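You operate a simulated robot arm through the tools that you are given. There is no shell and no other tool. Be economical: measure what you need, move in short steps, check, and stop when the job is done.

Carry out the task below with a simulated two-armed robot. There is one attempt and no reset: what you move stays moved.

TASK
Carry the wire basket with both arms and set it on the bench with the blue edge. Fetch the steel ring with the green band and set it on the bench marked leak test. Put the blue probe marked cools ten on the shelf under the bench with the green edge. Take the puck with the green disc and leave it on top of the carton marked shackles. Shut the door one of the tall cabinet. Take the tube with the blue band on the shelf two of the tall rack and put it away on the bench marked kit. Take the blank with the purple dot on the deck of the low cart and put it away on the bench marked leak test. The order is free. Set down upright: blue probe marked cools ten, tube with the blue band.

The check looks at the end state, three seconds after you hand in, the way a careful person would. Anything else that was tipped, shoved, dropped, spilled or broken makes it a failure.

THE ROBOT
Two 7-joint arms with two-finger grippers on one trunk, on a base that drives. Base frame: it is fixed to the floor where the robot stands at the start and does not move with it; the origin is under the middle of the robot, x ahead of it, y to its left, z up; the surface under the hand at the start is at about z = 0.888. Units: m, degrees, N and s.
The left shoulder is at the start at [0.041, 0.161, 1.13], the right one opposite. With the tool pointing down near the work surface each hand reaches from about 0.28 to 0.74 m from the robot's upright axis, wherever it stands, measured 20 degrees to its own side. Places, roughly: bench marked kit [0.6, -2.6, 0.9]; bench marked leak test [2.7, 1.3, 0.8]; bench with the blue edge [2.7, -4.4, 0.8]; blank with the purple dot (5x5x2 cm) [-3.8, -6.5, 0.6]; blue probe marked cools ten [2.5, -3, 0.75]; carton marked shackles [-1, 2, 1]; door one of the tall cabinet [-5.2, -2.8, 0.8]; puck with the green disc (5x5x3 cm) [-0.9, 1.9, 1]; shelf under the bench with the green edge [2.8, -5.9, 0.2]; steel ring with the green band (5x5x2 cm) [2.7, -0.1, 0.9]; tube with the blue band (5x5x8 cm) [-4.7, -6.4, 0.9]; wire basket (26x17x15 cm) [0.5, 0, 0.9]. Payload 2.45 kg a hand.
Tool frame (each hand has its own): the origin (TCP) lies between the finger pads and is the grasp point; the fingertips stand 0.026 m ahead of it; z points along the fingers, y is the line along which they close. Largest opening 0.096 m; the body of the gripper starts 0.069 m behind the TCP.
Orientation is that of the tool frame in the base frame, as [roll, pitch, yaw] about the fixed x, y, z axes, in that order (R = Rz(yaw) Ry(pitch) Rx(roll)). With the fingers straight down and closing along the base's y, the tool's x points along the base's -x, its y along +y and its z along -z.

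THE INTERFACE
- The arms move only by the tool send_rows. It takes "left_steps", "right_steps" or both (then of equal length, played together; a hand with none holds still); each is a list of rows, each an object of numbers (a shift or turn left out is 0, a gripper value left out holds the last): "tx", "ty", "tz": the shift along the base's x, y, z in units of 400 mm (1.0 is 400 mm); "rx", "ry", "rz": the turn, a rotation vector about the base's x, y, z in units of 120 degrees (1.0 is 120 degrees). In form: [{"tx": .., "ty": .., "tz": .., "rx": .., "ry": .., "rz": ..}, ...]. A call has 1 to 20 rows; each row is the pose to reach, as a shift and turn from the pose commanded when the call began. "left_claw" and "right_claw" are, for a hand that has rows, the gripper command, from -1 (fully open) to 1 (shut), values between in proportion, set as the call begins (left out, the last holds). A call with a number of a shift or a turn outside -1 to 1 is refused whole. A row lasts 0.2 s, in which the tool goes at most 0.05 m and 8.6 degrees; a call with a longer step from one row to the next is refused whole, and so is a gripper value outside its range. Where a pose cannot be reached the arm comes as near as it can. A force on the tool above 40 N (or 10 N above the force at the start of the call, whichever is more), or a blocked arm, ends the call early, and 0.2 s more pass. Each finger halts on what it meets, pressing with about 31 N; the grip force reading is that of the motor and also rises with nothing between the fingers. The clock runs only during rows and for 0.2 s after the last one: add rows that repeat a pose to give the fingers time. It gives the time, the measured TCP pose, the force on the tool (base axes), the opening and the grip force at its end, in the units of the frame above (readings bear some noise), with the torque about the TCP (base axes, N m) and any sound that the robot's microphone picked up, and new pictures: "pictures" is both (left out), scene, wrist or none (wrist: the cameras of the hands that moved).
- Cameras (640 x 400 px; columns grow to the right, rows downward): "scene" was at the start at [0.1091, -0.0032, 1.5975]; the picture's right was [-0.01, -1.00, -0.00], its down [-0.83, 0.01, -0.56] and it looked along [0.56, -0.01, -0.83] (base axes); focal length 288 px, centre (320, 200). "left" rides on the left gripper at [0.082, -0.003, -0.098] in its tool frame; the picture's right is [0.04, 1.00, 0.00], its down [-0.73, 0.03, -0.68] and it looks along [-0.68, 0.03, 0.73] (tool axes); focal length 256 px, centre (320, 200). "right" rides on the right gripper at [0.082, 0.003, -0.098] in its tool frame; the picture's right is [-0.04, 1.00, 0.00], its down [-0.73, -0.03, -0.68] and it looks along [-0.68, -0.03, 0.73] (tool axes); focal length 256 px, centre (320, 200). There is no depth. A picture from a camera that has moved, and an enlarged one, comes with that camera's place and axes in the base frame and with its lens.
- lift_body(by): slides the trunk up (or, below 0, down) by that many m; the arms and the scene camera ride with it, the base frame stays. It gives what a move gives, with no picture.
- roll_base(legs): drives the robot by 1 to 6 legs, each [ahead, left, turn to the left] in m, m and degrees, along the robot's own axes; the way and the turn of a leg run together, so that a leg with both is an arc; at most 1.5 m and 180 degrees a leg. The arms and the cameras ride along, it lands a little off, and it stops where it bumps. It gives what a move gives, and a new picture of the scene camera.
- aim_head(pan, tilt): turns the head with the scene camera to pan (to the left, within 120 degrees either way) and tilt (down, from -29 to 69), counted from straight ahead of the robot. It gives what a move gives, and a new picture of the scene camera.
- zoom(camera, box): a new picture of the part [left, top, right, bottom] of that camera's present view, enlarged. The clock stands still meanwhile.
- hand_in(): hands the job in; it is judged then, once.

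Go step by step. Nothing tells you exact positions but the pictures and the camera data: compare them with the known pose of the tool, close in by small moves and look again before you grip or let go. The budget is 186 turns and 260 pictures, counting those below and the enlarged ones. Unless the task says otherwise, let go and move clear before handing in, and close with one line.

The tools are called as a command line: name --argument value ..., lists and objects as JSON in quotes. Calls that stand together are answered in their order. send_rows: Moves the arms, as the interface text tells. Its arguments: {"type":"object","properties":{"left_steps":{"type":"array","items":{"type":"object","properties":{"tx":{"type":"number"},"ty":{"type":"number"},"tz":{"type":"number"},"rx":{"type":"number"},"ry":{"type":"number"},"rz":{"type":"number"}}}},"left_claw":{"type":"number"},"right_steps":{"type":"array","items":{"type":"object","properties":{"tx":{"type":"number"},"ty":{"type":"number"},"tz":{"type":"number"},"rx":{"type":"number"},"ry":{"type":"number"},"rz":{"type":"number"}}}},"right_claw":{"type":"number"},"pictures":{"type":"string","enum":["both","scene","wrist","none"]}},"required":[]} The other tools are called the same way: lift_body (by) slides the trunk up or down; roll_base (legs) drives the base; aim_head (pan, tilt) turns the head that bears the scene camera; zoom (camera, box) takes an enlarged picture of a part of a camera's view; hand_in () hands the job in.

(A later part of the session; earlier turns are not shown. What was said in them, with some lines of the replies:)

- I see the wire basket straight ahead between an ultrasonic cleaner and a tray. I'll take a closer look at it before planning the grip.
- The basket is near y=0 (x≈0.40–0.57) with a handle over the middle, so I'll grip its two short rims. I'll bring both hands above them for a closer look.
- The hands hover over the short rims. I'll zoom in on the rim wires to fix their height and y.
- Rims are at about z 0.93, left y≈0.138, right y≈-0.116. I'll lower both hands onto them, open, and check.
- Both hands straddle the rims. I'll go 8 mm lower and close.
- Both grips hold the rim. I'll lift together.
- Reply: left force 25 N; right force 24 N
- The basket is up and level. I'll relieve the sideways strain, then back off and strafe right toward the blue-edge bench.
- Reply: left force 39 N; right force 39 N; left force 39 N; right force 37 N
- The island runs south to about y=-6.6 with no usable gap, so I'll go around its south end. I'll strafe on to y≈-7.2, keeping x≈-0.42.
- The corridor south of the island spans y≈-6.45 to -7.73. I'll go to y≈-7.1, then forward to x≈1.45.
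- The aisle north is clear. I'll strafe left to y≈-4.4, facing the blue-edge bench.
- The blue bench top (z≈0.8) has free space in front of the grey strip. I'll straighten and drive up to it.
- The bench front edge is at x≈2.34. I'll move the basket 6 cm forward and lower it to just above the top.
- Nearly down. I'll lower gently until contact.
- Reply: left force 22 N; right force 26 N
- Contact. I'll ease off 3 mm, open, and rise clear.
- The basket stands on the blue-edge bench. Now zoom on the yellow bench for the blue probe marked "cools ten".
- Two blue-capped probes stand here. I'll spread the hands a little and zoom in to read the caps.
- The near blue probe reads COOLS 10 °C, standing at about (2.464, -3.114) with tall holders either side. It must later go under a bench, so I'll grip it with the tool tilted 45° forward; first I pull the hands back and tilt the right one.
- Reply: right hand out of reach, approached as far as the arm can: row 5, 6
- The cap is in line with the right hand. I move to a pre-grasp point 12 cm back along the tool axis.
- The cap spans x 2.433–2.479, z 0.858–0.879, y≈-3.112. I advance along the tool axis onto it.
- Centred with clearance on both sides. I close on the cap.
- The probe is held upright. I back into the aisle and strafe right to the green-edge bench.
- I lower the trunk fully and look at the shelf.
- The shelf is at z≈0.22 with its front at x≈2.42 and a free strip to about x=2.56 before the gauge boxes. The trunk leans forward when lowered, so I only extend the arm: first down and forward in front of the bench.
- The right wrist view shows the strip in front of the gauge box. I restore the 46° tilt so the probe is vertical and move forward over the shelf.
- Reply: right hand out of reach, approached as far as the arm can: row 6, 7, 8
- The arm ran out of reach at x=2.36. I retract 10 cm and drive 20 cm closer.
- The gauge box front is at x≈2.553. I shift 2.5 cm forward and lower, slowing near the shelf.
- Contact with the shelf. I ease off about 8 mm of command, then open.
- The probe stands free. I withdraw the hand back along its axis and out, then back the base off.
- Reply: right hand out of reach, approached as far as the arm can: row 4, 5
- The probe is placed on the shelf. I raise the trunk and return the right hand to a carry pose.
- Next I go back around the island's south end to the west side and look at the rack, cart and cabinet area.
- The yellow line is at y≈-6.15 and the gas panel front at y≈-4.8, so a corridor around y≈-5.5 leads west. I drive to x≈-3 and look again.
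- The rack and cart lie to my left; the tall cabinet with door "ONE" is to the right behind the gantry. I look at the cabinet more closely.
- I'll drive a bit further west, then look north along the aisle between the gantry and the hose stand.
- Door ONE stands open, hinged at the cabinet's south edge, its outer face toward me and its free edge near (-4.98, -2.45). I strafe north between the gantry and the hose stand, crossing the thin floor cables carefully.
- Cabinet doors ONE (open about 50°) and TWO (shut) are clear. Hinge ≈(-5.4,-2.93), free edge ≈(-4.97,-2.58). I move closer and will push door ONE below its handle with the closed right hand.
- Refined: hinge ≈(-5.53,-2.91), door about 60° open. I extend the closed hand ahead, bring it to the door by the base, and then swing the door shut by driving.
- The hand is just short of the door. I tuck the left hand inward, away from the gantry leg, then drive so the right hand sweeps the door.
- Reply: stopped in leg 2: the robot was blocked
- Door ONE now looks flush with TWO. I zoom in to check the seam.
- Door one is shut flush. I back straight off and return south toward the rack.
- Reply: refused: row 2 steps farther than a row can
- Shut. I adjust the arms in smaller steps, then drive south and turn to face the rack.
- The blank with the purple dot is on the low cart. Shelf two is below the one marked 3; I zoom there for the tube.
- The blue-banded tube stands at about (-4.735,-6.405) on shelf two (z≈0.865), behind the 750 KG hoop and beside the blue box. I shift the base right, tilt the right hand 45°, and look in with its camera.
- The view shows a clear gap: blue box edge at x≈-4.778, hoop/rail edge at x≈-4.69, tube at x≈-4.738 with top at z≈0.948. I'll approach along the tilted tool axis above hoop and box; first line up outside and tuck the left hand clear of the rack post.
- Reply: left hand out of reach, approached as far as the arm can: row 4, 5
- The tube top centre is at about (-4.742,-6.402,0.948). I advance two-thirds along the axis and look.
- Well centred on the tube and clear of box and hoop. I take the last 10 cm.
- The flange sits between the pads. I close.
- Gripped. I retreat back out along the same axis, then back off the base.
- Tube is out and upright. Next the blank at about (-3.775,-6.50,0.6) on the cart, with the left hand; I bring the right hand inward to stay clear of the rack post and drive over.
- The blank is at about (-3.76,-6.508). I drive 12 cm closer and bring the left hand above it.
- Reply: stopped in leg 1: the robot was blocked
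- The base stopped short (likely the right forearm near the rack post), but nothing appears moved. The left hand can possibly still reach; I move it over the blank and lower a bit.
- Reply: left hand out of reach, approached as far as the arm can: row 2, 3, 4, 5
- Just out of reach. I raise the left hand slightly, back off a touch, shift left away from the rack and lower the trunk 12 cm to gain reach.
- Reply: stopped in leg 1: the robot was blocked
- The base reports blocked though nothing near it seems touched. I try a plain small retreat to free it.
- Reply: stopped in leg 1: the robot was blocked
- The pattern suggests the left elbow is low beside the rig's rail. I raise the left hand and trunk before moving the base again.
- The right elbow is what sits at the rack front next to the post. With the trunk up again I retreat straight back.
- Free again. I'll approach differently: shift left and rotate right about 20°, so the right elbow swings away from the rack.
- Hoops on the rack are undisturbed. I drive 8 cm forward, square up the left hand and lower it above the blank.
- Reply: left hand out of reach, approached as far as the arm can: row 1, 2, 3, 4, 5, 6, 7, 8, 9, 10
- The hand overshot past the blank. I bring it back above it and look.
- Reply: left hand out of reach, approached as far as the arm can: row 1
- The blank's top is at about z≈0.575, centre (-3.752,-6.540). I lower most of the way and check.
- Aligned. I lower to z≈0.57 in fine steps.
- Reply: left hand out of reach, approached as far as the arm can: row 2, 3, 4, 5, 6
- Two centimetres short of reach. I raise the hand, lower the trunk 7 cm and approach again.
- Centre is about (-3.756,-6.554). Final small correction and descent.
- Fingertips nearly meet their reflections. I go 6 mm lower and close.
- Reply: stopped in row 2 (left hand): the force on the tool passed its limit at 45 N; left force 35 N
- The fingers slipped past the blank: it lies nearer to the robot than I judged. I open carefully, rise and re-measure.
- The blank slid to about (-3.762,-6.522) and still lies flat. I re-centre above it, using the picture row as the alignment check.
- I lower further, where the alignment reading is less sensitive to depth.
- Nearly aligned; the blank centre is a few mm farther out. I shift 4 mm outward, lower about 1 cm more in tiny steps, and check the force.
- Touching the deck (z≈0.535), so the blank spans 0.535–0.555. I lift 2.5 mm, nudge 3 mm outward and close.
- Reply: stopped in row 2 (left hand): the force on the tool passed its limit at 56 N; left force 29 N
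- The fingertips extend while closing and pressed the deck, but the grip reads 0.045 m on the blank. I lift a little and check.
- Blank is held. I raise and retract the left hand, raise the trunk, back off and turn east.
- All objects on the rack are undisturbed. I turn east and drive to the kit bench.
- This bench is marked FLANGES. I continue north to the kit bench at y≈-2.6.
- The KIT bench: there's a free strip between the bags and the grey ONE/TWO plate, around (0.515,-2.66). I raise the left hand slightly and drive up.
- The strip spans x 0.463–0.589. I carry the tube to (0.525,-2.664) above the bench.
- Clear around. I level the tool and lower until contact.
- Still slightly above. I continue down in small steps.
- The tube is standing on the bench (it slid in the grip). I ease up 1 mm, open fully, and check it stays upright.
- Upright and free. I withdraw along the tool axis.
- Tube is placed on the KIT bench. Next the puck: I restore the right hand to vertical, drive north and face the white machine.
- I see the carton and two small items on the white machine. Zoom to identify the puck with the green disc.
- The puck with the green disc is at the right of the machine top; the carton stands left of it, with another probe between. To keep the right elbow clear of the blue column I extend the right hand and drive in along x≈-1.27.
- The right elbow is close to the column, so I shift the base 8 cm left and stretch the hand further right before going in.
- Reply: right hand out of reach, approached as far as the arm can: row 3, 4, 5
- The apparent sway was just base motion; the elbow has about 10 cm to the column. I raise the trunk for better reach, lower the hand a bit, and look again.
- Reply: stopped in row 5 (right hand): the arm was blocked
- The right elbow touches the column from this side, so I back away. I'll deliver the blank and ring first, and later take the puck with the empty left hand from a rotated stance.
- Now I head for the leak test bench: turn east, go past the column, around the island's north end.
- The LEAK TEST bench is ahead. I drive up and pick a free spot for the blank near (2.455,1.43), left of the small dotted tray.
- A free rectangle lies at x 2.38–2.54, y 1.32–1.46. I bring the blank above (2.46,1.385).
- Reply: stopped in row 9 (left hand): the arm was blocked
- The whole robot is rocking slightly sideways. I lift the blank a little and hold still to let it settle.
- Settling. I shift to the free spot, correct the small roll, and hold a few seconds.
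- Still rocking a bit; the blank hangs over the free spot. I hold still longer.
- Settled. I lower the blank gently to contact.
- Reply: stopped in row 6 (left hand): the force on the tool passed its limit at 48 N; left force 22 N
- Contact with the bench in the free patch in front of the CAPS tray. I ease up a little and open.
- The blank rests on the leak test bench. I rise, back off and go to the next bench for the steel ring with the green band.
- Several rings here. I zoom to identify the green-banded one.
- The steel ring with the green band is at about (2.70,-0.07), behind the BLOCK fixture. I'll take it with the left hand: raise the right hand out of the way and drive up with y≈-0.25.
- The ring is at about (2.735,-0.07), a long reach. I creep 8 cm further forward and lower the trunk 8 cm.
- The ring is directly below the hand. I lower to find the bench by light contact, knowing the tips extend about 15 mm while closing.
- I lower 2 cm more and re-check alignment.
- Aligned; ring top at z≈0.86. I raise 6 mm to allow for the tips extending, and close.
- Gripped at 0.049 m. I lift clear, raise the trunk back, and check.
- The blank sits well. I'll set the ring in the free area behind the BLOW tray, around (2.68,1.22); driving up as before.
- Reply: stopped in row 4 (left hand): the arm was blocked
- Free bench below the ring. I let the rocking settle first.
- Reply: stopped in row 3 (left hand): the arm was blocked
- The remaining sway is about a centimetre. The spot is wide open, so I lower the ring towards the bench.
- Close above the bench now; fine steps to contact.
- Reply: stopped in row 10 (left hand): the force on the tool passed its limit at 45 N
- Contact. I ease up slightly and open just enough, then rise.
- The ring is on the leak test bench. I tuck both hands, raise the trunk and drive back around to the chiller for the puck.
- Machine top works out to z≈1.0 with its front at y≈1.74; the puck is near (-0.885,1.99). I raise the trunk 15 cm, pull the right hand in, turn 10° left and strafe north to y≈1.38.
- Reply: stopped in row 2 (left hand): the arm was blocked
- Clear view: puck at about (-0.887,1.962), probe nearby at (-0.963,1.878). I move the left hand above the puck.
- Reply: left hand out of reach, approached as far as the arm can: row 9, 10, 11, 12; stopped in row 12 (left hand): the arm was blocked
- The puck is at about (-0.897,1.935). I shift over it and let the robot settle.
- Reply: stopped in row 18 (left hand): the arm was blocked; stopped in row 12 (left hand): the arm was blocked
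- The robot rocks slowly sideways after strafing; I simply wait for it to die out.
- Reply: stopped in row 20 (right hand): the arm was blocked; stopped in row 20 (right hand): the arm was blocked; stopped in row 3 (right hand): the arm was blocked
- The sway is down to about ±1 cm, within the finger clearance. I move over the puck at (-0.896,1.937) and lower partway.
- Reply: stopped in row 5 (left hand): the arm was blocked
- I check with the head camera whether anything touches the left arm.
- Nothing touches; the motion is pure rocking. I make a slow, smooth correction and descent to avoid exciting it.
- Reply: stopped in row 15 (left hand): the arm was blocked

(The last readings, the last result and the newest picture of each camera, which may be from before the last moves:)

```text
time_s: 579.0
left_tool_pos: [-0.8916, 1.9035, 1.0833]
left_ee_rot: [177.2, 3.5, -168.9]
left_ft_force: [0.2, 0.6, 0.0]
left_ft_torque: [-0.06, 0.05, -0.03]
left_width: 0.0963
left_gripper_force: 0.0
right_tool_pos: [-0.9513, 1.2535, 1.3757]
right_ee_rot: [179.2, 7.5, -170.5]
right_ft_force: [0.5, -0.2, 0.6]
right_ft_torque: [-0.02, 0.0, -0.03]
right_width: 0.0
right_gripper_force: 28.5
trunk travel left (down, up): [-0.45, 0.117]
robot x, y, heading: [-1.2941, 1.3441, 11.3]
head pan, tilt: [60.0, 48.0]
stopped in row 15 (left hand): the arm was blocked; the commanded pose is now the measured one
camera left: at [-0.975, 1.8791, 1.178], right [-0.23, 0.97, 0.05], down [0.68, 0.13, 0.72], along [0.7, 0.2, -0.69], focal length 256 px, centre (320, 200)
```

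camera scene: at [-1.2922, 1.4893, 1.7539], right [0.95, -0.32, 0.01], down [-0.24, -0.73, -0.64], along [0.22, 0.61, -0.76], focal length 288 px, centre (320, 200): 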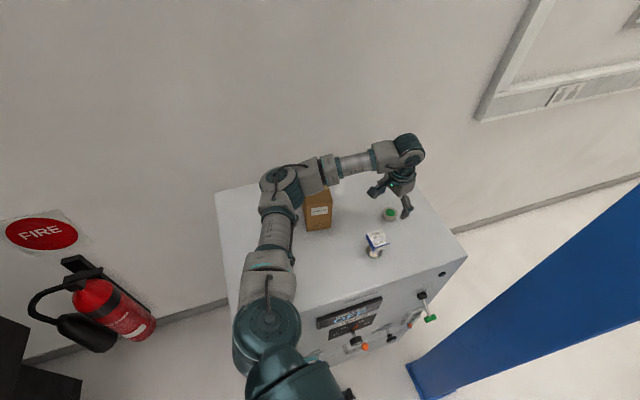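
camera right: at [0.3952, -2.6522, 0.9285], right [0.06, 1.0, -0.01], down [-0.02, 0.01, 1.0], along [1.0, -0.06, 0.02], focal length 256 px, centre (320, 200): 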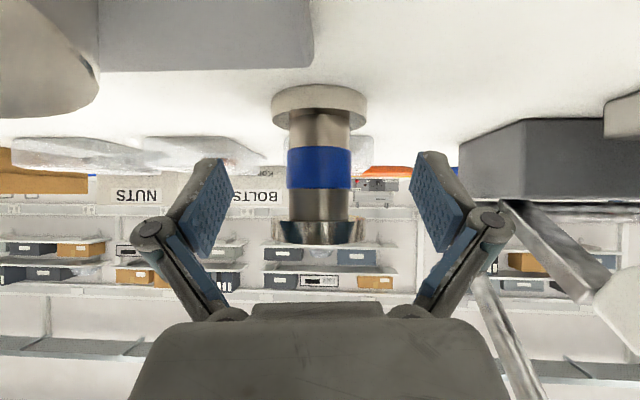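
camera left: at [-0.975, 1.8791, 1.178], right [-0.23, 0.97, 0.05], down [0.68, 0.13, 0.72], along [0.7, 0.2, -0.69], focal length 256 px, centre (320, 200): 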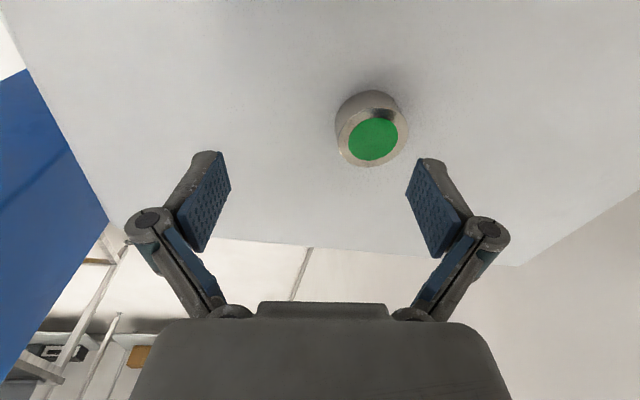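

The command was re-based at the swing's end, so at rest the hand should sit over the puck. I wait without commanding the left arm and then look.

lift_body --by -0.002

lift_body --by 0.002

lift_body --by -0.002

lift_body --by 0.002

lift_body --by -0.002

zoom --camera "left" --box '[0, 0, 640, 400]'

```text
time_s: 579.5
left_tool_pos: [-0.8922, 1.91, 1.0777]
left_ee_rot: [177.7, 3.4, -169.1]
left_ft_force: [0.5, 0.1, 0.0]
left_ft_torque: [0.01, -0.01, 0.03]
left_width: 0.0958
left_gripper_force: 0.1
right_tool_pos: [-0.9524, 1.2638, 1.3753]
right_ee_rot: [179.8, 7.6, -170.5]
right_ft_force: [0.6, -1.2, -0.1]
right_ft_torque: [0.02, -0.01, 0.01]
right_width: 0.0001
right_gripper_force: 28.6
trunk travel left (down, up): [-0.448, 0.119]
robot x, y, heading: [-1.293, 1.343, 11.2]
head pan, tilt: [60.0, 48.0]
```

```text
time_s: 580.0
left_tool_pos: [-0.8957, 1.9253, 1.0746]
left_ee_rot: [178.0, 3.2, -168.8]
left_ft_force: [-0.5, 1.4, 0.2]
left_ft_torque: [-0.03, -0.03, 0.04]
left_width: 0.0959
left_gripper_force: 0.2
right_tool_pos: [-0.9553, 1.2786, 1.379]
right_ee_rot: [-179.9, 7.6, -170.2]
right_ft_force: [0.0, 0.5, -0.5]
right_ft_torque: [0.0, -0.03, 0.0]
right_width: 0.0001
right_gripper_force: 28.3
trunk travel left (down, up): [-0.45, 0.117]
robot x, y, heading: [-1.2964, 1.3485, 11.2]
head pan, tilt: [60.0, 48.0]
```

```text
time_s: 580.5
left_tool_pos: [-0.8879, 1.8928, 1.0836]
left_ee_rot: [176.8, 3.5, -169.3]
left_ft_force: [1.4, 0.2, -0.3]
left_ft_torque: [0.01, 0.04, -0.01]
left_width: 0.0961
left_gripper_force: 0.0
right_tool_pos: [-0.9484, 1.2408, 1.3744]
right_ee_rot: [178.8, 7.5, -170.6]
right_ft_force: [0.9, -0.8, 0.9]
right_ft_torque: [0.0, 0.06, -0.01]
right_width: 0.0002
right_gripper_force: 28.3
trunk travel left (down, up): [-0.448, 0.119]
robot x, y, heading: [-1.2938, 1.3427, 11.1]
head pan, tilt: [60.0, 48.0]
```

```text
time_s: 581.1
left_tool_pos: [-0.8985, 1.9396, 1.0699]
left_ee_rot: [178.7, 3.3, -168.6]
left_ft_force: [-1.1, 0.2, 0.4]
left_ft_torque: [-0.06, -0.04, 0.05]
left_width: 0.0961
left_gripper_force: 0.0
right_tool_pos: [-0.9595, 1.2968, 1.3788]
right_ee_rot: [-179.3, 7.7, -170.1]
right_ft_force: [-0.3, 0.1, -0.5]
right_ft_torque: [-0.03, -0.05, 0.01]
right_width: 0.0
right_gripper_force: 28.5
trunk travel left (down, up): [-0.45, 0.117]
robot x, y, heading: [-1.2995, 1.3516, 11.2]
head pan, tilt: [60.0, 48.0]
```

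```text
time_s: 581.6
left_tool_pos: [-0.8856, 1.8824, 1.0881]
left_ee_rot: [176.4, 3.4, -169.4]
left_ft_force: [1.1, -0.4, 0.2]
left_ft_torque: [0.07, 0.1, -0.02]
left_width: 0.0962
left_gripper_force: 0.1
right_tool_pos: [-0.9466, 1.2297, 1.3719]
right_ee_rot: [178.1, 7.6, -170.8]
right_ft_force: [0.7, -1.0, -0.4]
right_ft_torque: [0.0, 0.04, 0.0]
right_width: 0.0
right_gripper_force: 28.7
trunk travel left (down, up): [-0.448, 0.119]
robot x, y, heading: [-1.2921, 1.3407, 11.1]
head pan, tilt: [60.0, 48.0]
```

```text
1.00 times, centred on (320, 200) of left (not enlarged: the box is as wide or as high as the picture)
camera zoom: at [-0.9695, 1.8558, 1.1825], right [-0.23, 0.97, 0.06], down [0.68, 0.11, 0.72], along [0.7, 0.2, -0.69], focal length 256 px, centre (320, 200)
```

zoom: 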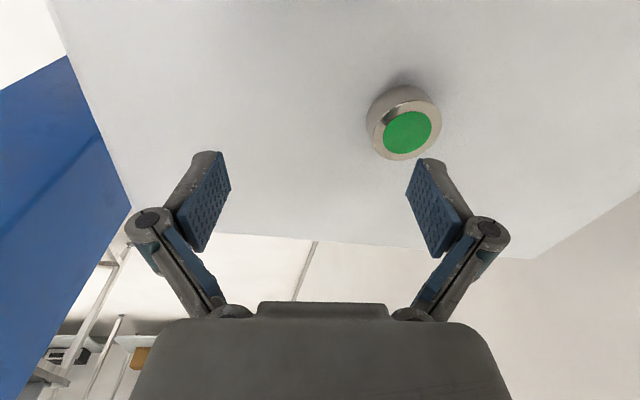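

Rocking has a ~1 s period and my short calls drove it. I make one longer call: hold, then slowly shift 2.8 cm and lower to grasp height, and close right after.

send_rows --left_steps '[{}, {}, {}, {}, {}, {"ty": 0.01}, {"ty": 0.02}, {"ty": 0.03}, {"ty": 0.04}, {"ty": 0.05}, {"ty": 0.06}, {"ty": 0.07}, {"ty": 0.07, "tx": -0.01}, {"ty": 0.07, "tx": -0.01}, {"ty": 0.07, "tx": -0.01}]' --pictures "wrist"

```text
time_s: 584.8
left_tool_pos: [-0.8998, 1.958, 1.0704]
left_ee_rot: [178.4, 3.3, -168.7]
left_ft_force: [0.3, 0.5, 0.6]
left_ft_torque: [-0.04, -0.08, 0.02]
left_width: 0.0961
left_gripper_force: 0.0
right_tool_pos: [-0.9571, 1.2854, 1.3765]
right_ee_rot: [-179.7, 7.6, -170.2]
right_ft_force: [-1.4, 0.5, 0.0]
right_ft_torque: [0.0, -0.02, 0.03]
right_width: 0.0
right_gripper_force: 28.6
trunk travel left (down, up): [-0.448, 0.119]
robot x, y, heading: [-1.2948, 1.3514, 11.1]
head pan, tilt: [60.0, 48.0]
camera left: at [-0.9839, 1.9336, 1.1655], right [-0.24, 0.97, 0.03], down [0.68, 0.14, 0.72], along [0.7, 0.19, -0.69], focal length 256 px, centre (320, 200)
```

left: 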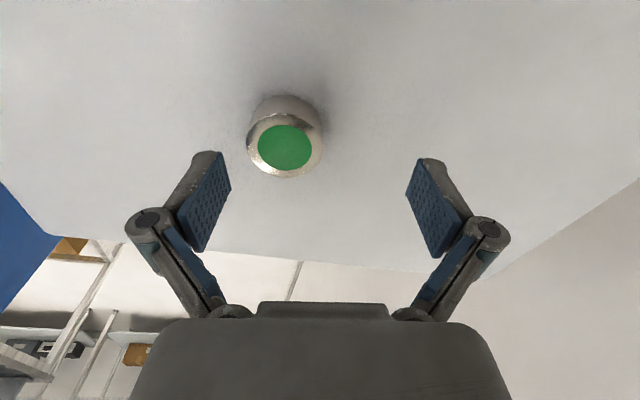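

Good, no block and equilibrium is over the puck. Slow descent now.

send_rows --left_steps '[{}, {}, {}, {"tz": -0.006}, {"tz": -0.012}, {"tz": -0.018}, {"tz": -0.024}, {"tz": -0.03}, {"tz": -0.036}, {"tz": -0.042}, {"tz": -0.048}, {"tz": -0.054}, {"tz": -0.054}, {"tz": -0.054}, {"tz": -0.054}, {"tz": -0.054}, {"tz": -0.054}]' --pictures "wrist"

```text
time_s: 588.4
left_tool_pos: [-0.893, 1.9207, 1.0618]
left_ee_rot: [176.9, 3.4, -169.2]
left_ft_force: [-0.1, -0.8, 0.1]
left_ft_torque: [0.01, 0.06, 0.0]
left_width: 0.0961
left_gripper_force: 0.1
right_tool_pos: [-0.948, 1.2419, 1.3729]
right_ee_rot: [178.7, 7.6, -170.6]
right_ft_force: [0.1, -0.2, 0.4]
right_ft_torque: [0.02, 0.01, -0.02]
right_width: 0.0001
right_gripper_force: 28.5
trunk travel left (down, up): [-0.448, 0.119]
robot x, y, heading: [-1.2991, 1.3425, 11.0]
head pan, tilt: [60.0, 48.0]
camera left: at [-0.9762, 1.8965, 1.1575], right [-0.23, 0.97, 0.05], down [0.68, 0.12, 0.72], along [0.7, 0.2, -0.69], focal length 256 px, centre (320, 200)
```

left: 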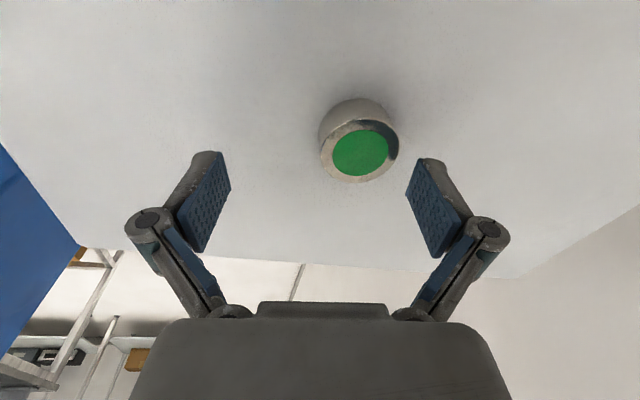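

Slightly lower still: 1.3 cm more, then close.

send_rows --left_steps '[{}, {}, {"tx": 0.005, "tz": -0.006}, {"tx": 0.01, "tz": -0.012}, {"tx": 0.01, "tz": -0.018}, {"tx": 0.01, "tz": -0.024}, {"tx": 0.01, "tz": -0.03}, {"tx": 0.01, "tz": -0.034}, {"tx": 0.01, "tz": -0.034}, {"tx": 0.01, "tz": -0.034}, {"tx": 0.01, "tz": -0.034}, {"tx": 0.01, "tz": -0.034}]' --pictures "wrist"

```text
time_s: 591.0
left_tool_pos: [-0.8869, 1.918, 1.0501]
left_ee_rot: [176.7, 3.3, -169.3]
left_ft_force: [-0.9, 2.2, -0.4]
left_ft_torque: [0.37, 0.19, -0.05]
left_width: 0.0959
left_gripper_force: 0.0
right_tool_pos: [-0.9463, 1.2367, 1.3737]
right_ee_rot: [178.6, 7.5, -170.6]
right_ft_force: [0.5, -0.1, 0.3]
right_ft_torque: [0.06, 0.08, -0.03]
right_width: 0.0
right_gripper_force: 28.0
trunk travel left (down, up): [-0.448, 0.119]
robot x, y, heading: [-1.2926, 1.3403, 10.8]
head pan, tilt: [60.0, 48.0]
camera left: at [-0.9709, 1.8929, 1.1441], right [-0.23, 0.97, 0.05], down [0.68, 0.12, 0.72], along [0.69, 0.2, -0.69], focal length 256 px, centre (320, 200)
```

left: 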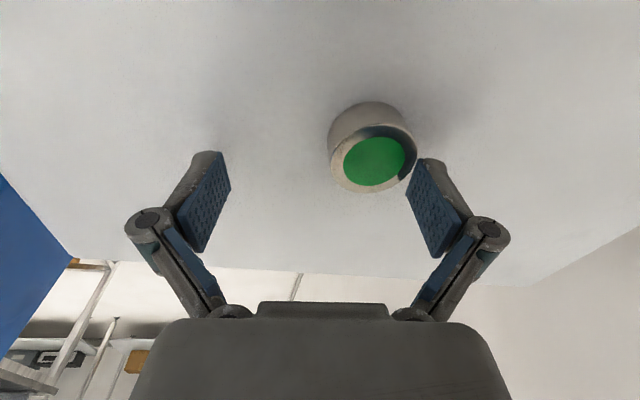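

The puck is between the fingers even at the swing's end. I close.

send_rows --left_steps '[{}, {}, {}, {}]' --left_claw 1 --pictures "wrist"

```text
time_s: 591.5
left_tool_pos: [-0.897, 1.9556, 1.0458]
left_ee_rot: [179.8, 5.0, -169.3]
left_ft_force: [6.8, -15.5, 46.9]
left_ft_torque: [-1.71, 0.02, -0.02]
left_width: 0.0429
left_gripper_force: 30.6
right_tool_pos: [-0.9668, 1.2932, 1.3815]
right_ee_rot: [-179.2, 8.1, -170.0]
right_ft_force: [-0.7, 0.7, -0.2]
right_ft_torque: [0.0, -0.05, -0.01]
right_width: 0.0
right_gripper_force: 28.9
trunk travel left (down, up): [-0.448, 0.119]
robot x, y, heading: [-1.2965, 1.3497, 10.9]
head pan, tilt: [60.0, 48.0]
stopped in row 2 (left hand): the force on the tool passed its limit at 51 N (the readings are from after the stop); the commanded pose is now the measured one
camera left: at [-0.9835, 1.9348, 1.1384], right [-0.22, 0.97, 0.0], down [0.65, 0.15, 0.74], along [0.72, 0.17, -0.67], focal length 256 px, centre (320, 200)
```

left: 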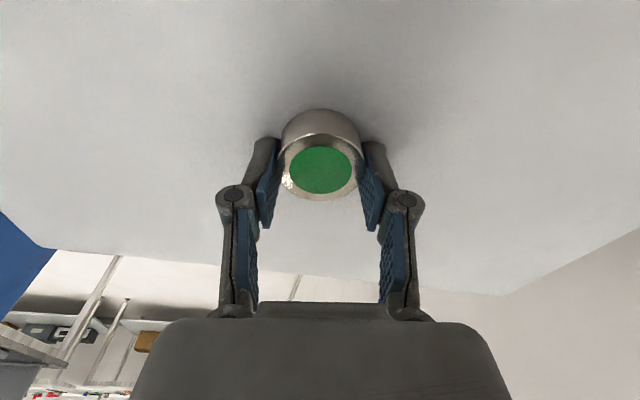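

Gripped. I lift straight up.

send_rows --left_steps '[{"tz": 0.03}, {"tz": 0.08}, {"tz": 0.14}, {"tz": 0.2}, {"tz": 0.27}, {"tz": 0.34}, {"tz": 0.42}, {"tz": 0.5}, {"tz": 0.58}, {"tz": 0.62}]' --pictures "wrist"

```text
time_s: 593.7
left_tool_pos: [-0.8986, 1.9397, 1.2854]
left_ee_rot: [178.7, 3.8, -169.2]
left_ft_force: [-0.2, -1.0, -2.6]
left_ft_torque: [0.02, 0.0, 0.0]
left_width: 0.0425
left_gripper_force: 30.3
left hand out of reach, approached as far as the arm can: row 9, 10
right_tool_pos: [-0.956, 1.2762, 1.3772]
right_ee_rot: [-179.9, 7.7, -170.3]
right_ft_force: [0.1, 0.4, -0.2]
right_ft_torque: [-0.01, 0.03, 0.0]
right_width: 0.0
right_gripper_force: 28.6
trunk travel left (down, up): [-0.448, 0.119]
robot x, y, heading: [-1.2952, 1.3435, 11.1]
head pan, tilt: [60.0, 48.0]
camera left: at [-0.9833, 1.9184, 1.3811], right [-0.23, 0.97, 0.02], down [0.67, 0.14, 0.73], along [0.71, 0.18, -0.69], focal length 256 px, centre (320, 200)
```

left: 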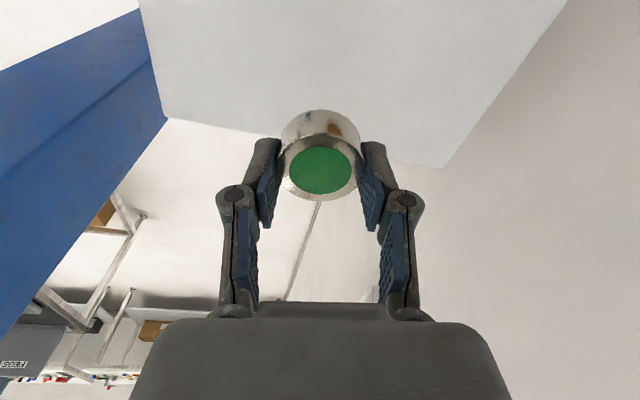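

Puck in hand. The carton top is near (-1.106,2.03) at z≈1.125. I move slowly over it.

send_rows --left_steps '[{}, {"tx": -0.03, "ty": 0.01}, {"tx": -0.07, "ty": 0.025}, {"tx": -0.11, "ty": 0.04}, {"tx": -0.15, "ty": 0.06}, {"tx": -0.19, "ty": 0.08}, {"tx": -0.23, "ty": 0.1}, {"tx": -0.27, "ty": 0.12}, {"tx": -0.31, "ty": 0.14}, {"tx": -0.35, "ty": 0.155}, {"tx": -0.39, "ty": 0.165}, {"tx": -0.42, "ty": 0.17}, {"tx": -0.42, "ty": 0.17}, {"tx": -0.42, "ty": 0.17}, {"tx": -0.42, "ty": 0.17}, {"tx": -0.42, "ty": 0.17}]' --pictures "both"

```text
time_s: 597.1
left_tool_pos: [-1.063, 1.9711, 1.2816]
left_ee_rot: [179.1, 3.8, -169.1]
left_ft_force: [0.0, 1.3, -2.1]
left_ft_torque: [0.0, -0.01, 0.05]
left_width: 0.0429
left_gripper_force: 31.1
left hand out of reach, approached as far as the arm can: row 5, 6, 7, 8, 9, 10, 11, 12, 13, 14, 15, 16
right_tool_pos: [-0.9585, 1.2814, 1.3778]
right_ee_rot: [-179.7, 7.9, -170.3]
right_ft_force: [0.3, 0.2, -0.1]
right_ft_torque: [0.0, -0.02, 0.01]
right_width: 0.0
right_gripper_force: 28.6
trunk travel left (down, up): [-0.448, 0.119]
robot x, y, heading: [-1.2929, 1.3511, 10.7]
head pan, tilt: [60.0, 48.0]
camera scene: at [-1.2793, 1.4226, 1.7555], right [0.95, -0.33, 0.0], down [-0.24, -0.7, -0.67], along [0.22, 0.63, -0.75], focal length 288 px, centre (320, 200)
camera left: at [-1.1488, 1.9488, 1.3749], right [-0.23, 0.97, 0.01], down [0.67, 0.15, 0.73], along [0.71, 0.18, -0.69], focal length 256 px, centre (320, 200)
```

scene: 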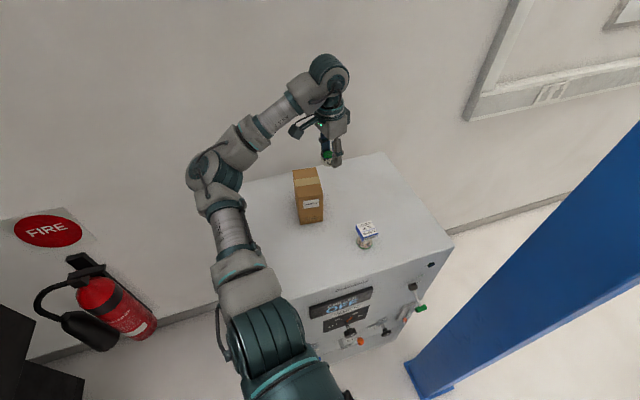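
left: 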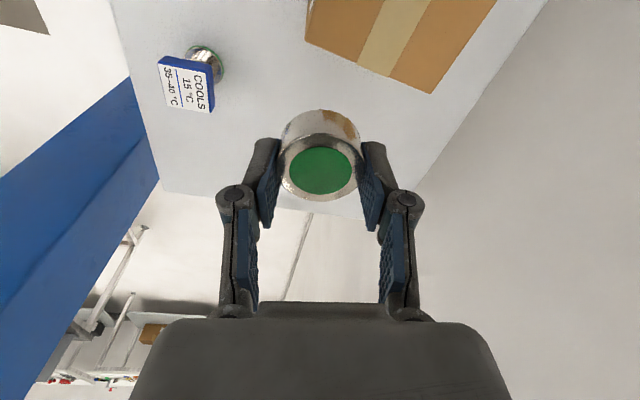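

The carton's top spans roughly x -1.165…-1.075, y 1.955…2.088. I lower a little and continue toward its centre.

send_rows --left_steps '[{}, {"tz": -0.02}, {"tz": -0.04}, {"tz": -0.06}, {"tx": -0.02, "ty": 0.02, "tz": -0.08}, {"tx": -0.04, "ty": 0.04, "tz": -0.1}, {"tx": -0.07, "ty": 0.06, "tz": -0.1}, {"tx": -0.1, "ty": 0.08, "tz": -0.1}, {"tx": -0.13, "ty": 0.1, "tz": -0.1}, {"tx": -0.15, "ty": 0.12, "tz": -0.1}, {"tx": -0.15, "ty": 0.12, "tz": -0.1}, {"tx": -0.15, "ty": 0.12, "tz": -0.1}, {"tx": -0.15, "ty": 0.12, "tz": -0.1}, {"tx": -0.15, "ty": 0.12, "tz": -0.1}]' --pictures "wrist"

```text
time_s: 600.1
left_tool_pos: [-1.0693, 1.972, 1.2413]
left_ee_rot: [178.9, 3.9, -169.2]
left_ft_force: [0.2, -0.5, -2.0]
left_ft_torque: [-0.01, -0.05, 0.0]
left_width: 0.0427
left_gripper_force: 31.1
left hand out of reach, approached as far as the arm can: row 5, 6, 7, 8, 9, 10, 11, 12, 13, 14
right_tool_pos: [-0.9589, 1.2807, 1.3777]
right_ee_rot: [-179.7, 7.8, -170.3]
right_ft_force: [-0.7, 0.5, 0.2]
right_ft_torque: [-0.01, 0.01, 0.0]
right_width: 0.0
right_gripper_force: 28.1
trunk travel left (down, up): [-0.448, 0.119]
robot x, y, heading: [-1.2958, 1.3506, 11.0]
head pan, tilt: [60.0, 48.0]
camera left: at [-1.1549, 1.9504, 1.3348], right [-0.23, 0.97, 0.02], down [0.67, 0.15, 0.73], along [0.71, 0.18, -0.69], focal length 256 px, centre (320, 200)
```

left: 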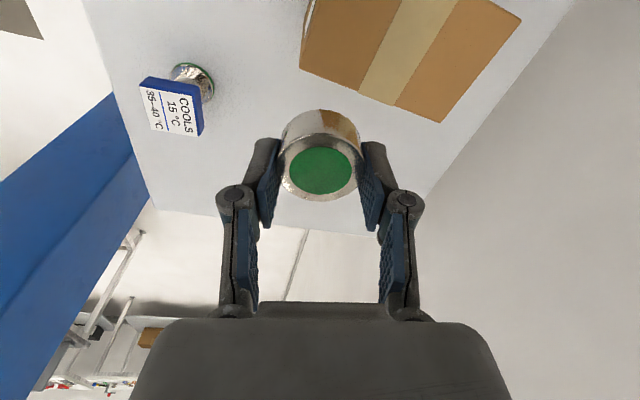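

The wrist seems limited at this yaw. I rotate the hand about the vertical by ~34° and continue toward the carton centre.

send_rows --left_steps '[{"rz": 0.04}, {"rz": 0.08}, {"rz": 0.12}, {"rz": 0.16}, {"rz": 0.2}, {"rz": 0.24}, {"rz": 0.28}, {"rz": 0.28, "tx": -0.03, "ty": 0.02}, {"rz": 0.28, "tx": -0.06, "ty": 0.04}, {"rz": 0.28, "tx": -0.09, "ty": 0.06}, {"rz": 0.28, "tx": -0.12, "ty": 0.08}, {"rz": 0.28, "tx": -0.13, "ty": 0.1}, {"rz": 0.28, "tx": -0.13, "ty": 0.12}, {"rz": 0.28, "tx": -0.13, "ty": 0.12}, {"rz": 0.28, "tx": -0.13, "ty": 0.12}, {"rz": 0.28, "tx": -0.13, "ty": 0.12}]' --pictures "wrist"

```text
time_s: 603.5
left_tool_pos: [-1.123, 2.0196, 1.2377]
left_ee_rot: [178.8, 3.9, -135.6]
left_ft_force: [0.4, -0.2, -1.4]
left_ft_torque: [-0.03, 0.0, 0.0]
left_width: 0.0426
left_gripper_force: 30.7
right_tool_pos: [-0.9593, 1.2819, 1.3781]
right_ee_rot: [-179.6, 7.8, -170.3]
right_ft_force: [-1.1, -0.3, 0.2]
right_ft_torque: [0.0, 0.0, 0.01]
right_width: 0.0002
right_gripper_force: 28.8
trunk travel left (down, up): [-0.448, 0.119]
robot x, y, heading: [-1.2961, 1.3465, 10.9]
head pan, tilt: [60.0, 48.0]
camera left: at [-1.1823, 1.9538, 1.3325], right [-0.73, 0.69, 0.02], down [0.48, 0.49, 0.73], along [0.49, 0.54, -0.69], focal length 256 px, centre (320, 200)
```

left: 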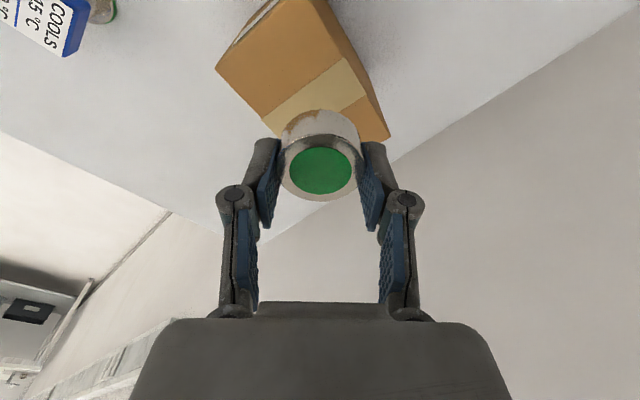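

Now over the carton: its top centre is about (-1.114,2.020) at z≈1.142. I shift 9 mm and lower the puck gently.

send_rows --left_steps '[{"tx": 0.011}, {"tx": 0.022, "tz": -0.02}, {"tx": 0.022, "tz": -0.04}, {"tx": 0.022, "tz": -0.06}, {"tx": 0.022, "tz": -0.075}, {"tx": 0.022, "tz": -0.085}, {"tx": 0.022, "tz": -0.09}, {"tx": 0.022, "tz": -0.095}, {"tx": 0.022, "tz": -0.1}, {"tx": 0.022, "tz": -0.1}]' --pictures "both"

```text
time_s: 605.7
left_tool_pos: [-1.1149, 2.0185, 1.1977]
left_ee_rot: [178.9, 3.9, -135.6]
left_ft_force: [0.1, -0.1, -2.7]
left_ft_torque: [-0.03, 0.0, 0.02]
left_width: 0.0427
left_gripper_force: 30.6
right_tool_pos: [-0.9592, 1.2808, 1.3783]
right_ee_rot: [-179.7, 7.8, -170.3]
right_ft_force: [0.1, 0.0, -0.3]
right_ft_torque: [0.02, 0.02, 0.0]
right_width: 0.0
right_gripper_force: 28.5
trunk travel left (down, up): [-0.448, 0.119]
robot x, y, heading: [-1.2967, 1.3475, 11.0]
head pan, tilt: [60.0, 48.0]
camera scene: at [-1.2798, 1.423, 1.7554], right [0.95, -0.33, 0.0], down [-0.24, -0.7, -0.67], along [0.22, 0.63, -0.75], focal length 288 px, centre (320, 200)
camera left: at [-1.1739, 1.9525, 1.2922], right [-0.73, 0.69, 0.02], down [0.48, 0.49, 0.73], along [0.49, 0.54, -0.69], focal length 256 px, centre (320, 200)
```

scene: 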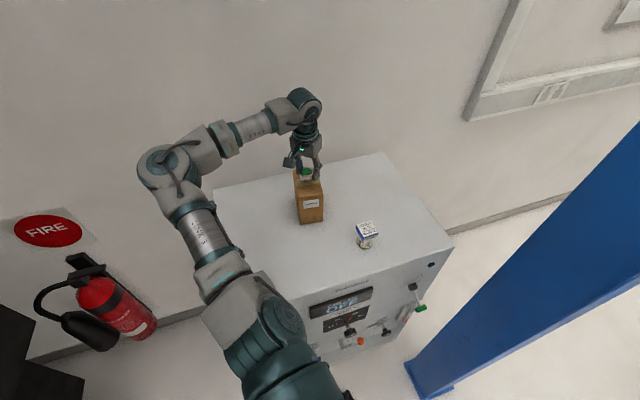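
left: 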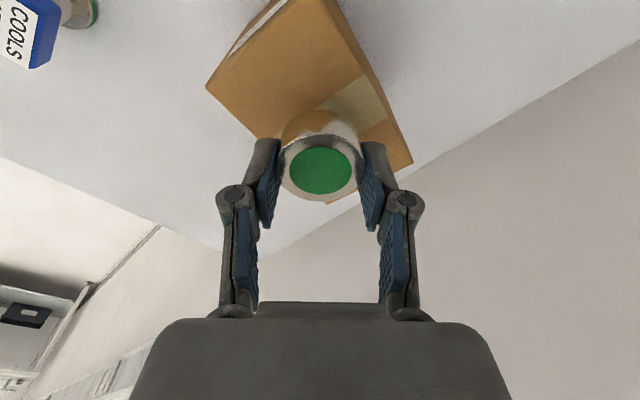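

Puck is just above the carton top and centred in x; I shift 8 mm south and lower in fine steps to contact.

send_rows --left_steps '[{"ty": -0.01}, {"ty": -0.02}, {"ty": -0.02, "tz": -0.005}, {"ty": -0.02, "tz": -0.01}, {"ty": -0.02, "tz": -0.015}, {"ty": -0.02, "tz": -0.02}, {"ty": -0.02, "tz": -0.025}]' --pictures "none"

```text
time_s: 607.3
left_tool_pos: [-1.1139, 2.011, 1.1882]
left_ee_rot: [178.9, 3.9, -135.7]
left_ft_force: [0.8, 1.1, -2.6]
left_ft_torque: [0.0, 0.01, -0.01]
left_width: 0.0427
left_gripper_force: 31.5
right_tool_pos: [-0.9574, 1.28, 1.3776]
right_ee_rot: [-179.7, 7.9, -170.4]
right_ft_force: [-0.2, 0.1, -0.6]
right_ft_torque: [-0.03, 0.04, -0.02]
right_width: 0.0001
right_gripper_force: 28.0
trunk travel left (down, up): [-0.448, 0.119]
robot x, y, heading: [-1.2959, 1.3454, 11.0]
head pan, tilt: [60.0, 48.0]
```

send_rows --left_steps '[{"tz": -0.005}, {"tz": -0.01}, {"tz": -0.015}, {"tz": -0.02}, {"tz": -0.025}, {"tz": -0.03}]' --pictures "none"

```text
time_s: 608.7
left_tool_pos: [-1.1143, 2.0096, 1.1762]
left_ee_rot: [178.9, 4.0, -135.6]
left_ft_force: [0.6, 1.0, -0.3]
left_ft_torque: [-0.06, -0.07, 0.02]
left_width: 0.0428
left_gripper_force: 30.9
right_tool_pos: [-0.9587, 1.2804, 1.3783]
right_ee_rot: [-179.9, 7.8, -170.3]
right_ft_force: [0.7, 0.2, 0.0]
right_ft_torque: [-0.01, -0.04, 0.0]
right_width: 0.0003
right_gripper_force: 28.7
trunk travel left (down, up): [-0.448, 0.119]
robot x, y, heading: [-1.2947, 1.3489, 11.1]
head pan, tilt: [60.0, 48.0]
```

Weight is coming off: first contact. I go 3 mm further and look.

send_rows --left_steps '[{"tz": -0.004}, {"tz": -0.008}]' --pictures "wrist"

```text
time_s: 609.3
left_tool_pos: [-1.1147, 2.0104, 1.1758]
left_ee_rot: [178.9, 4.4, -135.6]
left_ft_force: [1.0, 6.3, 23.1]
left_ft_torque: [-0.39, -0.35, 0.08]
left_width: 0.0427
left_gripper_force: 31.4
right_tool_pos: [-0.9594, 1.2797, 1.3772]
right_ee_rot: [-179.8, 7.8, -170.3]
right_ft_force: [-0.1, -0.3, 0.8]
right_ft_torque: [-0.02, 0.03, -0.02]
right_width: 0.0
right_gripper_force: 28.5
trunk travel left (down, up): [-0.448, 0.119]
robot x, y, heading: [-1.2973, 1.3517, 10.8]
head pan, tilt: [60.0, 48.0]
camera left: at [-1.1743, 1.9437, 1.2696], right [-0.73, 0.68, 0.02], down [0.47, 0.49, 0.73], along [0.49, 0.54, -0.68], focal length 256 px, centre (320, 200)
```

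left: 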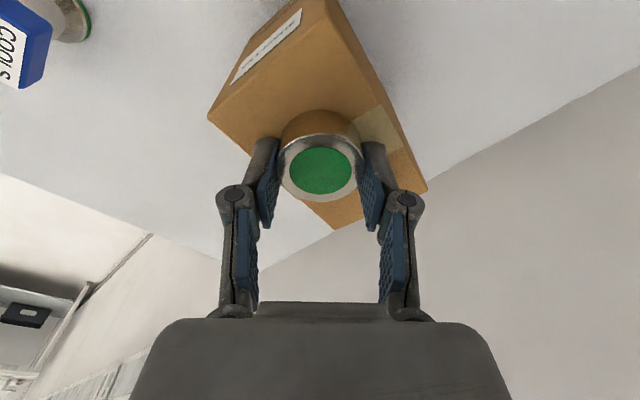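

Centred and in firm contact. I ease off 2 mm, open, and rise.

send_rows --left_steps '[{"tz": 0.006}, {"tz": 0.006}]' --pictures "none"

send_rows --left_steps '[{}, {}, {}, {}]' --left_claw -0.6 --pictures "wrist"

```text
time_s: 609.9
left_tool_pos: [-1.1145, 2.0107, 1.1773]
left_ee_rot: [178.9, 4.0, -135.7]
left_ft_force: [1.7, 4.3, 17.0]
left_ft_torque: [-0.26, -0.32, 0.11]
left_width: 0.0427
left_gripper_force: 31.0
right_tool_pos: [-0.958, 1.2796, 1.3789]
right_ee_rot: [-179.8, 7.9, -170.3]
right_ft_force: [0.6, -0.1, -0.7]
right_ft_torque: [-0.01, -0.01, 0.0]
right_width: 0.0003
right_gripper_force: 28.0
trunk travel left (down, up): [-0.448, 0.119]
robot x, y, heading: [-1.2958, 1.3471, 10.9]
head pan, tilt: [60.0, 48.0]
```

```text
time_s: 610.9
left_tool_pos: [-1.1156, 2.0101, 1.1748]
left_ee_rot: [178.9, 3.9, -135.7]
left_ft_force: [-0.3, -0.3, -0.1]
left_ft_torque: [-0.04, 0.01, 0.02]
left_width: 0.0766
left_gripper_force: 0.1
right_tool_pos: [-0.9586, 1.2803, 1.3776]
right_ee_rot: [-179.8, 7.8, -170.2]
right_ft_force: [0.3, 0.0, 1.0]
right_ft_torque: [-0.01, 0.02, 0.0]
right_width: 0.0
right_gripper_force: 28.4
trunk travel left (down, up): [-0.448, 0.119]
robot x, y, heading: [-1.2968, 1.3458, 11.1]
head pan, tilt: [60.0, 48.0]
camera left: at [-1.1736, 1.9447, 1.2695], right [-0.73, 0.69, 0.02], down [0.48, 0.49, 0.73], along [0.49, 0.54, -0.69], focal length 256 px, centre (320, 200)
```

left: 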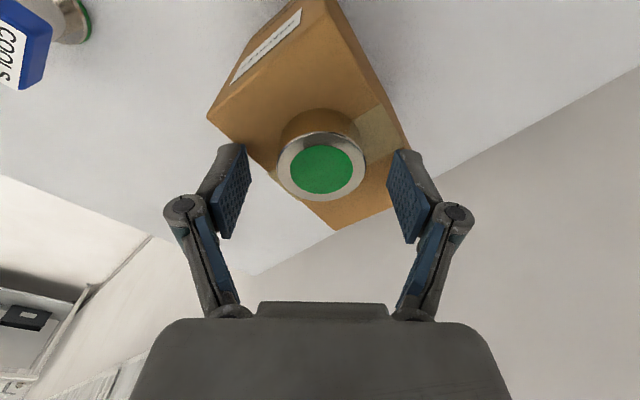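

The puck sits on the carton. I rise straight up, raise the trunk and drive away south.

send_rows --left_steps '[{"tz": 0.04}, {"tz": 0.09}, {"tz": 0.14}, {"tz": 0.19}, {"tz": 0.24}]' --pictures "none"

lift_body --by 0.1

roll_base --legs '[[0, -0.6, 0]]'

aim_head --pan 70 --tilt 30

```text
time_s: 612.1
left_tool_pos: [-1.1135, 2.0093, 1.271]
left_ee_rot: [178.9, 3.9, -135.7]
left_ft_force: [-0.2, 0.1, 0.2]
left_ft_torque: [0.0, -0.02, -0.01]
left_width: 0.0768
left_gripper_force: 0.0
right_tool_pos: [-0.9573, 1.2794, 1.3782]
right_ee_rot: [-179.8, 7.8, -170.3]
right_ft_force: [-0.3, 0.4, -1.1]
right_ft_torque: [0.0, -0.02, -0.01]
right_width: 0.0001
right_gripper_force: 29.0
trunk travel left (down, up): [-0.448, 0.119]
robot x, y, heading: [-1.2973, 1.3428, 10.7]
head pan, tilt: [60.0, 48.0]
```

```text
time_s: 613.5
left_tool_pos: [-1.1149, 2.0101, 1.3704]
left_ee_rot: [178.9, 3.9, -135.6]
left_ft_force: [0.4, -0.2, 1.5]
left_ft_torque: [-0.01, 0.02, -0.02]
left_width: 0.0768
left_gripper_force: 0.0
right_tool_pos: [-0.9589, 1.2807, 1.4776]
right_ee_rot: [-179.7, 7.7, -170.2]
right_ft_force: [-0.1, -0.3, 0.3]
right_ft_torque: [0.03, -0.02, 0.0]
right_width: 0.0
right_gripper_force: 28.4
trunk travel left (down, up): [-0.548, 0.019]
robot x, y, heading: [-1.2941, 1.3471, 11.1]
head pan, tilt: [60.0, 48.0]
```

```text
time_s: 616.9
left_tool_pos: [-0.9999, 1.4353, 1.3635]
left_ee_rot: [179.7, 3.4, -135.8]
left_ft_force: [-1.2, 1.1, -1.0]
left_ft_torque: [-0.08, -0.02, -0.02]
left_width: 0.0769
left_gripper_force: 0.0
right_tool_pos: [-0.8483, 0.7057, 1.4804]
right_ee_rot: [-178.9, 7.8, -170.2]
right_ft_force: [-0.3, -0.1, -0.3]
right_ft_torque: [-0.09, -0.05, -0.02]
right_width: 0.0002
right_gripper_force: 28.4
trunk travel left (down, up): [-0.548, 0.019]
robot x, y, heading: [-1.181, 0.7541, 10.8]
head pan, tilt: [60.0, 48.0]
camera scene: at [-1.1742, 0.8532, 1.8541], right [0.94, -0.33, 0.01], down [-0.24, -0.71, -0.66], along [0.22, 0.62, -0.75], focal length 288 px, centre (320, 200)
```

scene: 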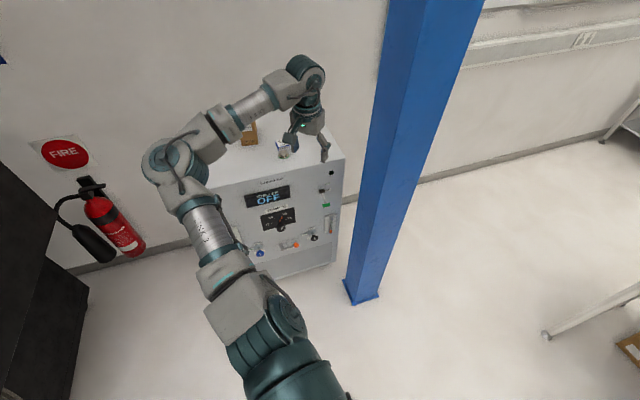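

```text
time_s: 617.7
left_tool_pos: [-0.9984, 1.4202, 1.371]
left_ee_rot: [179.1, 3.9, -135.8]
left_ft_force: [0.2, -0.5, 0.3]
left_ft_torque: [0.03, 0.02, -0.01]
left_width: 0.0768
left_gripper_force: 0.0
right_tool_pos: [-0.8468, 0.6902, 1.4786]
right_ee_rot: [-179.6, 7.8, -170.4]
right_ft_force: [-0.1, 0.0, 0.2]
right_ft_torque: [-0.02, -0.01, 0.01]
right_width: 0.0001
right_gripper_force: 28.5
trunk travel left (down, up): [-0.548, 0.019]
robot x, y, heading: [-1.1846, 0.7563, 10.8]
head pan, tilt: [70.0, 30.0]
camera scene: at [-1.18, 0.8414, 1.8823], right [0.99, -0.16, 0.0], down [-0.08, -0.49, -0.87], along [0.14, 0.85, -0.5], focal length 288 px, centre (320, 200)
```

scene: 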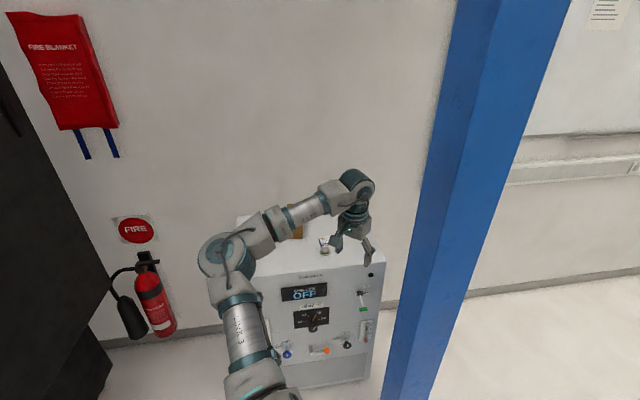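

The arm hides the carton; I back off a little more to confirm the puck's final state.

roll_base --legs '[[-0.1, -0.3, 40]]'

aim_head --pan 30 --tilt 25

```text
time_s: 620.0
left_tool_pos: [-1.4327, 1.0984, 1.3575]
left_ee_rot: [-179.9, 3.3, -95.3]
left_ft_force: [-0.7, 0.3, 0.3]
left_ft_torque: [-0.05, -0.06, -0.03]
left_width: 0.0769
left_gripper_force: 0.1
right_tool_pos: [-0.8456, 0.6421, 1.4823]
right_ee_rot: [-178.3, 8.0, -129.7]
right_ft_force: [-0.9, 1.2, -0.3]
right_ft_torque: [-0.01, -0.02, 0.01]
right_width: 0.0
right_gripper_force: 28.6
trunk travel left (down, up): [-0.548, 0.019]
robot x, y, heading: [-1.1162, 0.4576, 51.7]
head pan, tilt: [70.0, 30.0]
camera scene: at [-1.2084, 0.5491, 1.8795], right [0.86, 0.52, 0.01], down [0.27, -0.44, -0.85], along [-0.44, 0.73, -0.52], focal length 288 px, centre (320, 200)
```

scene: 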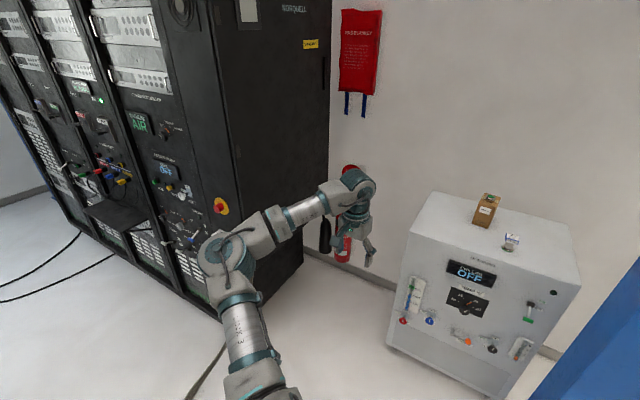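

```text
time_s: 621.0
left_tool_pos: [-1.4314, 1.0948, 1.363]
left_ee_rot: [-180.0, 3.5, -95.1]
left_ft_force: [0.0, -1.2, -1.3]
left_ft_torque: [0.02, 0.0, 0.03]
left_width: 0.0768
left_gripper_force: 0.1
right_tool_pos: [-0.8449, 0.6373, 1.4821]
right_ee_rot: [-178.7, 8.1, -129.6]
right_ft_force: [-0.5, 0.3, -0.6]
right_ft_torque: [0.0, -0.06, -0.01]
right_width: 0.0
right_gripper_force: 28.5
trunk travel left (down, up): [-0.548, 0.019]
robot x, y, heading: [-1.1271, 0.4606, 51.2]
head pan, tilt: [30.0, 25.0]
camera scene: at [-1.1517, 0.5647, 1.8883], right [0.99, -0.15, 0.02], down [-0.05, -0.43, -0.9], along [0.14, 0.89, -0.44], focal length 288 px, centre (320, 200)
```

scene: 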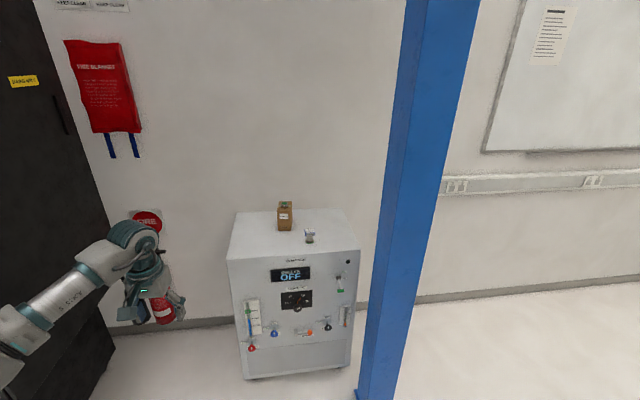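

zoom --camera "scene" --box '[230, 180, 360, 270]'

```text
4.44 times, centred on (295, 225) of scene
camera zoom: at [-1.1517, 0.5647, 1.8883], right [0.99, -0.15, 0.02], down [-0.05, -0.43, -0.9], along [0.14, 0.89, -0.44], focal length 1279 px, centre (431, 89)
```

zoom: 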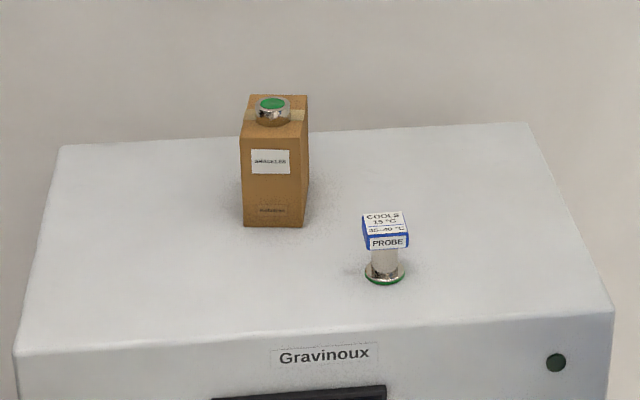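

The puck rests squarely on top of the carton and the probe beside it stands. All seven jobs are done and both hands are empty and clear, so I hand in.

hand_in

```text
The job is handed in.
```

I handed the job in with all seven tasks done and both hands empty and clear; I don't know the verdict of the check yet.
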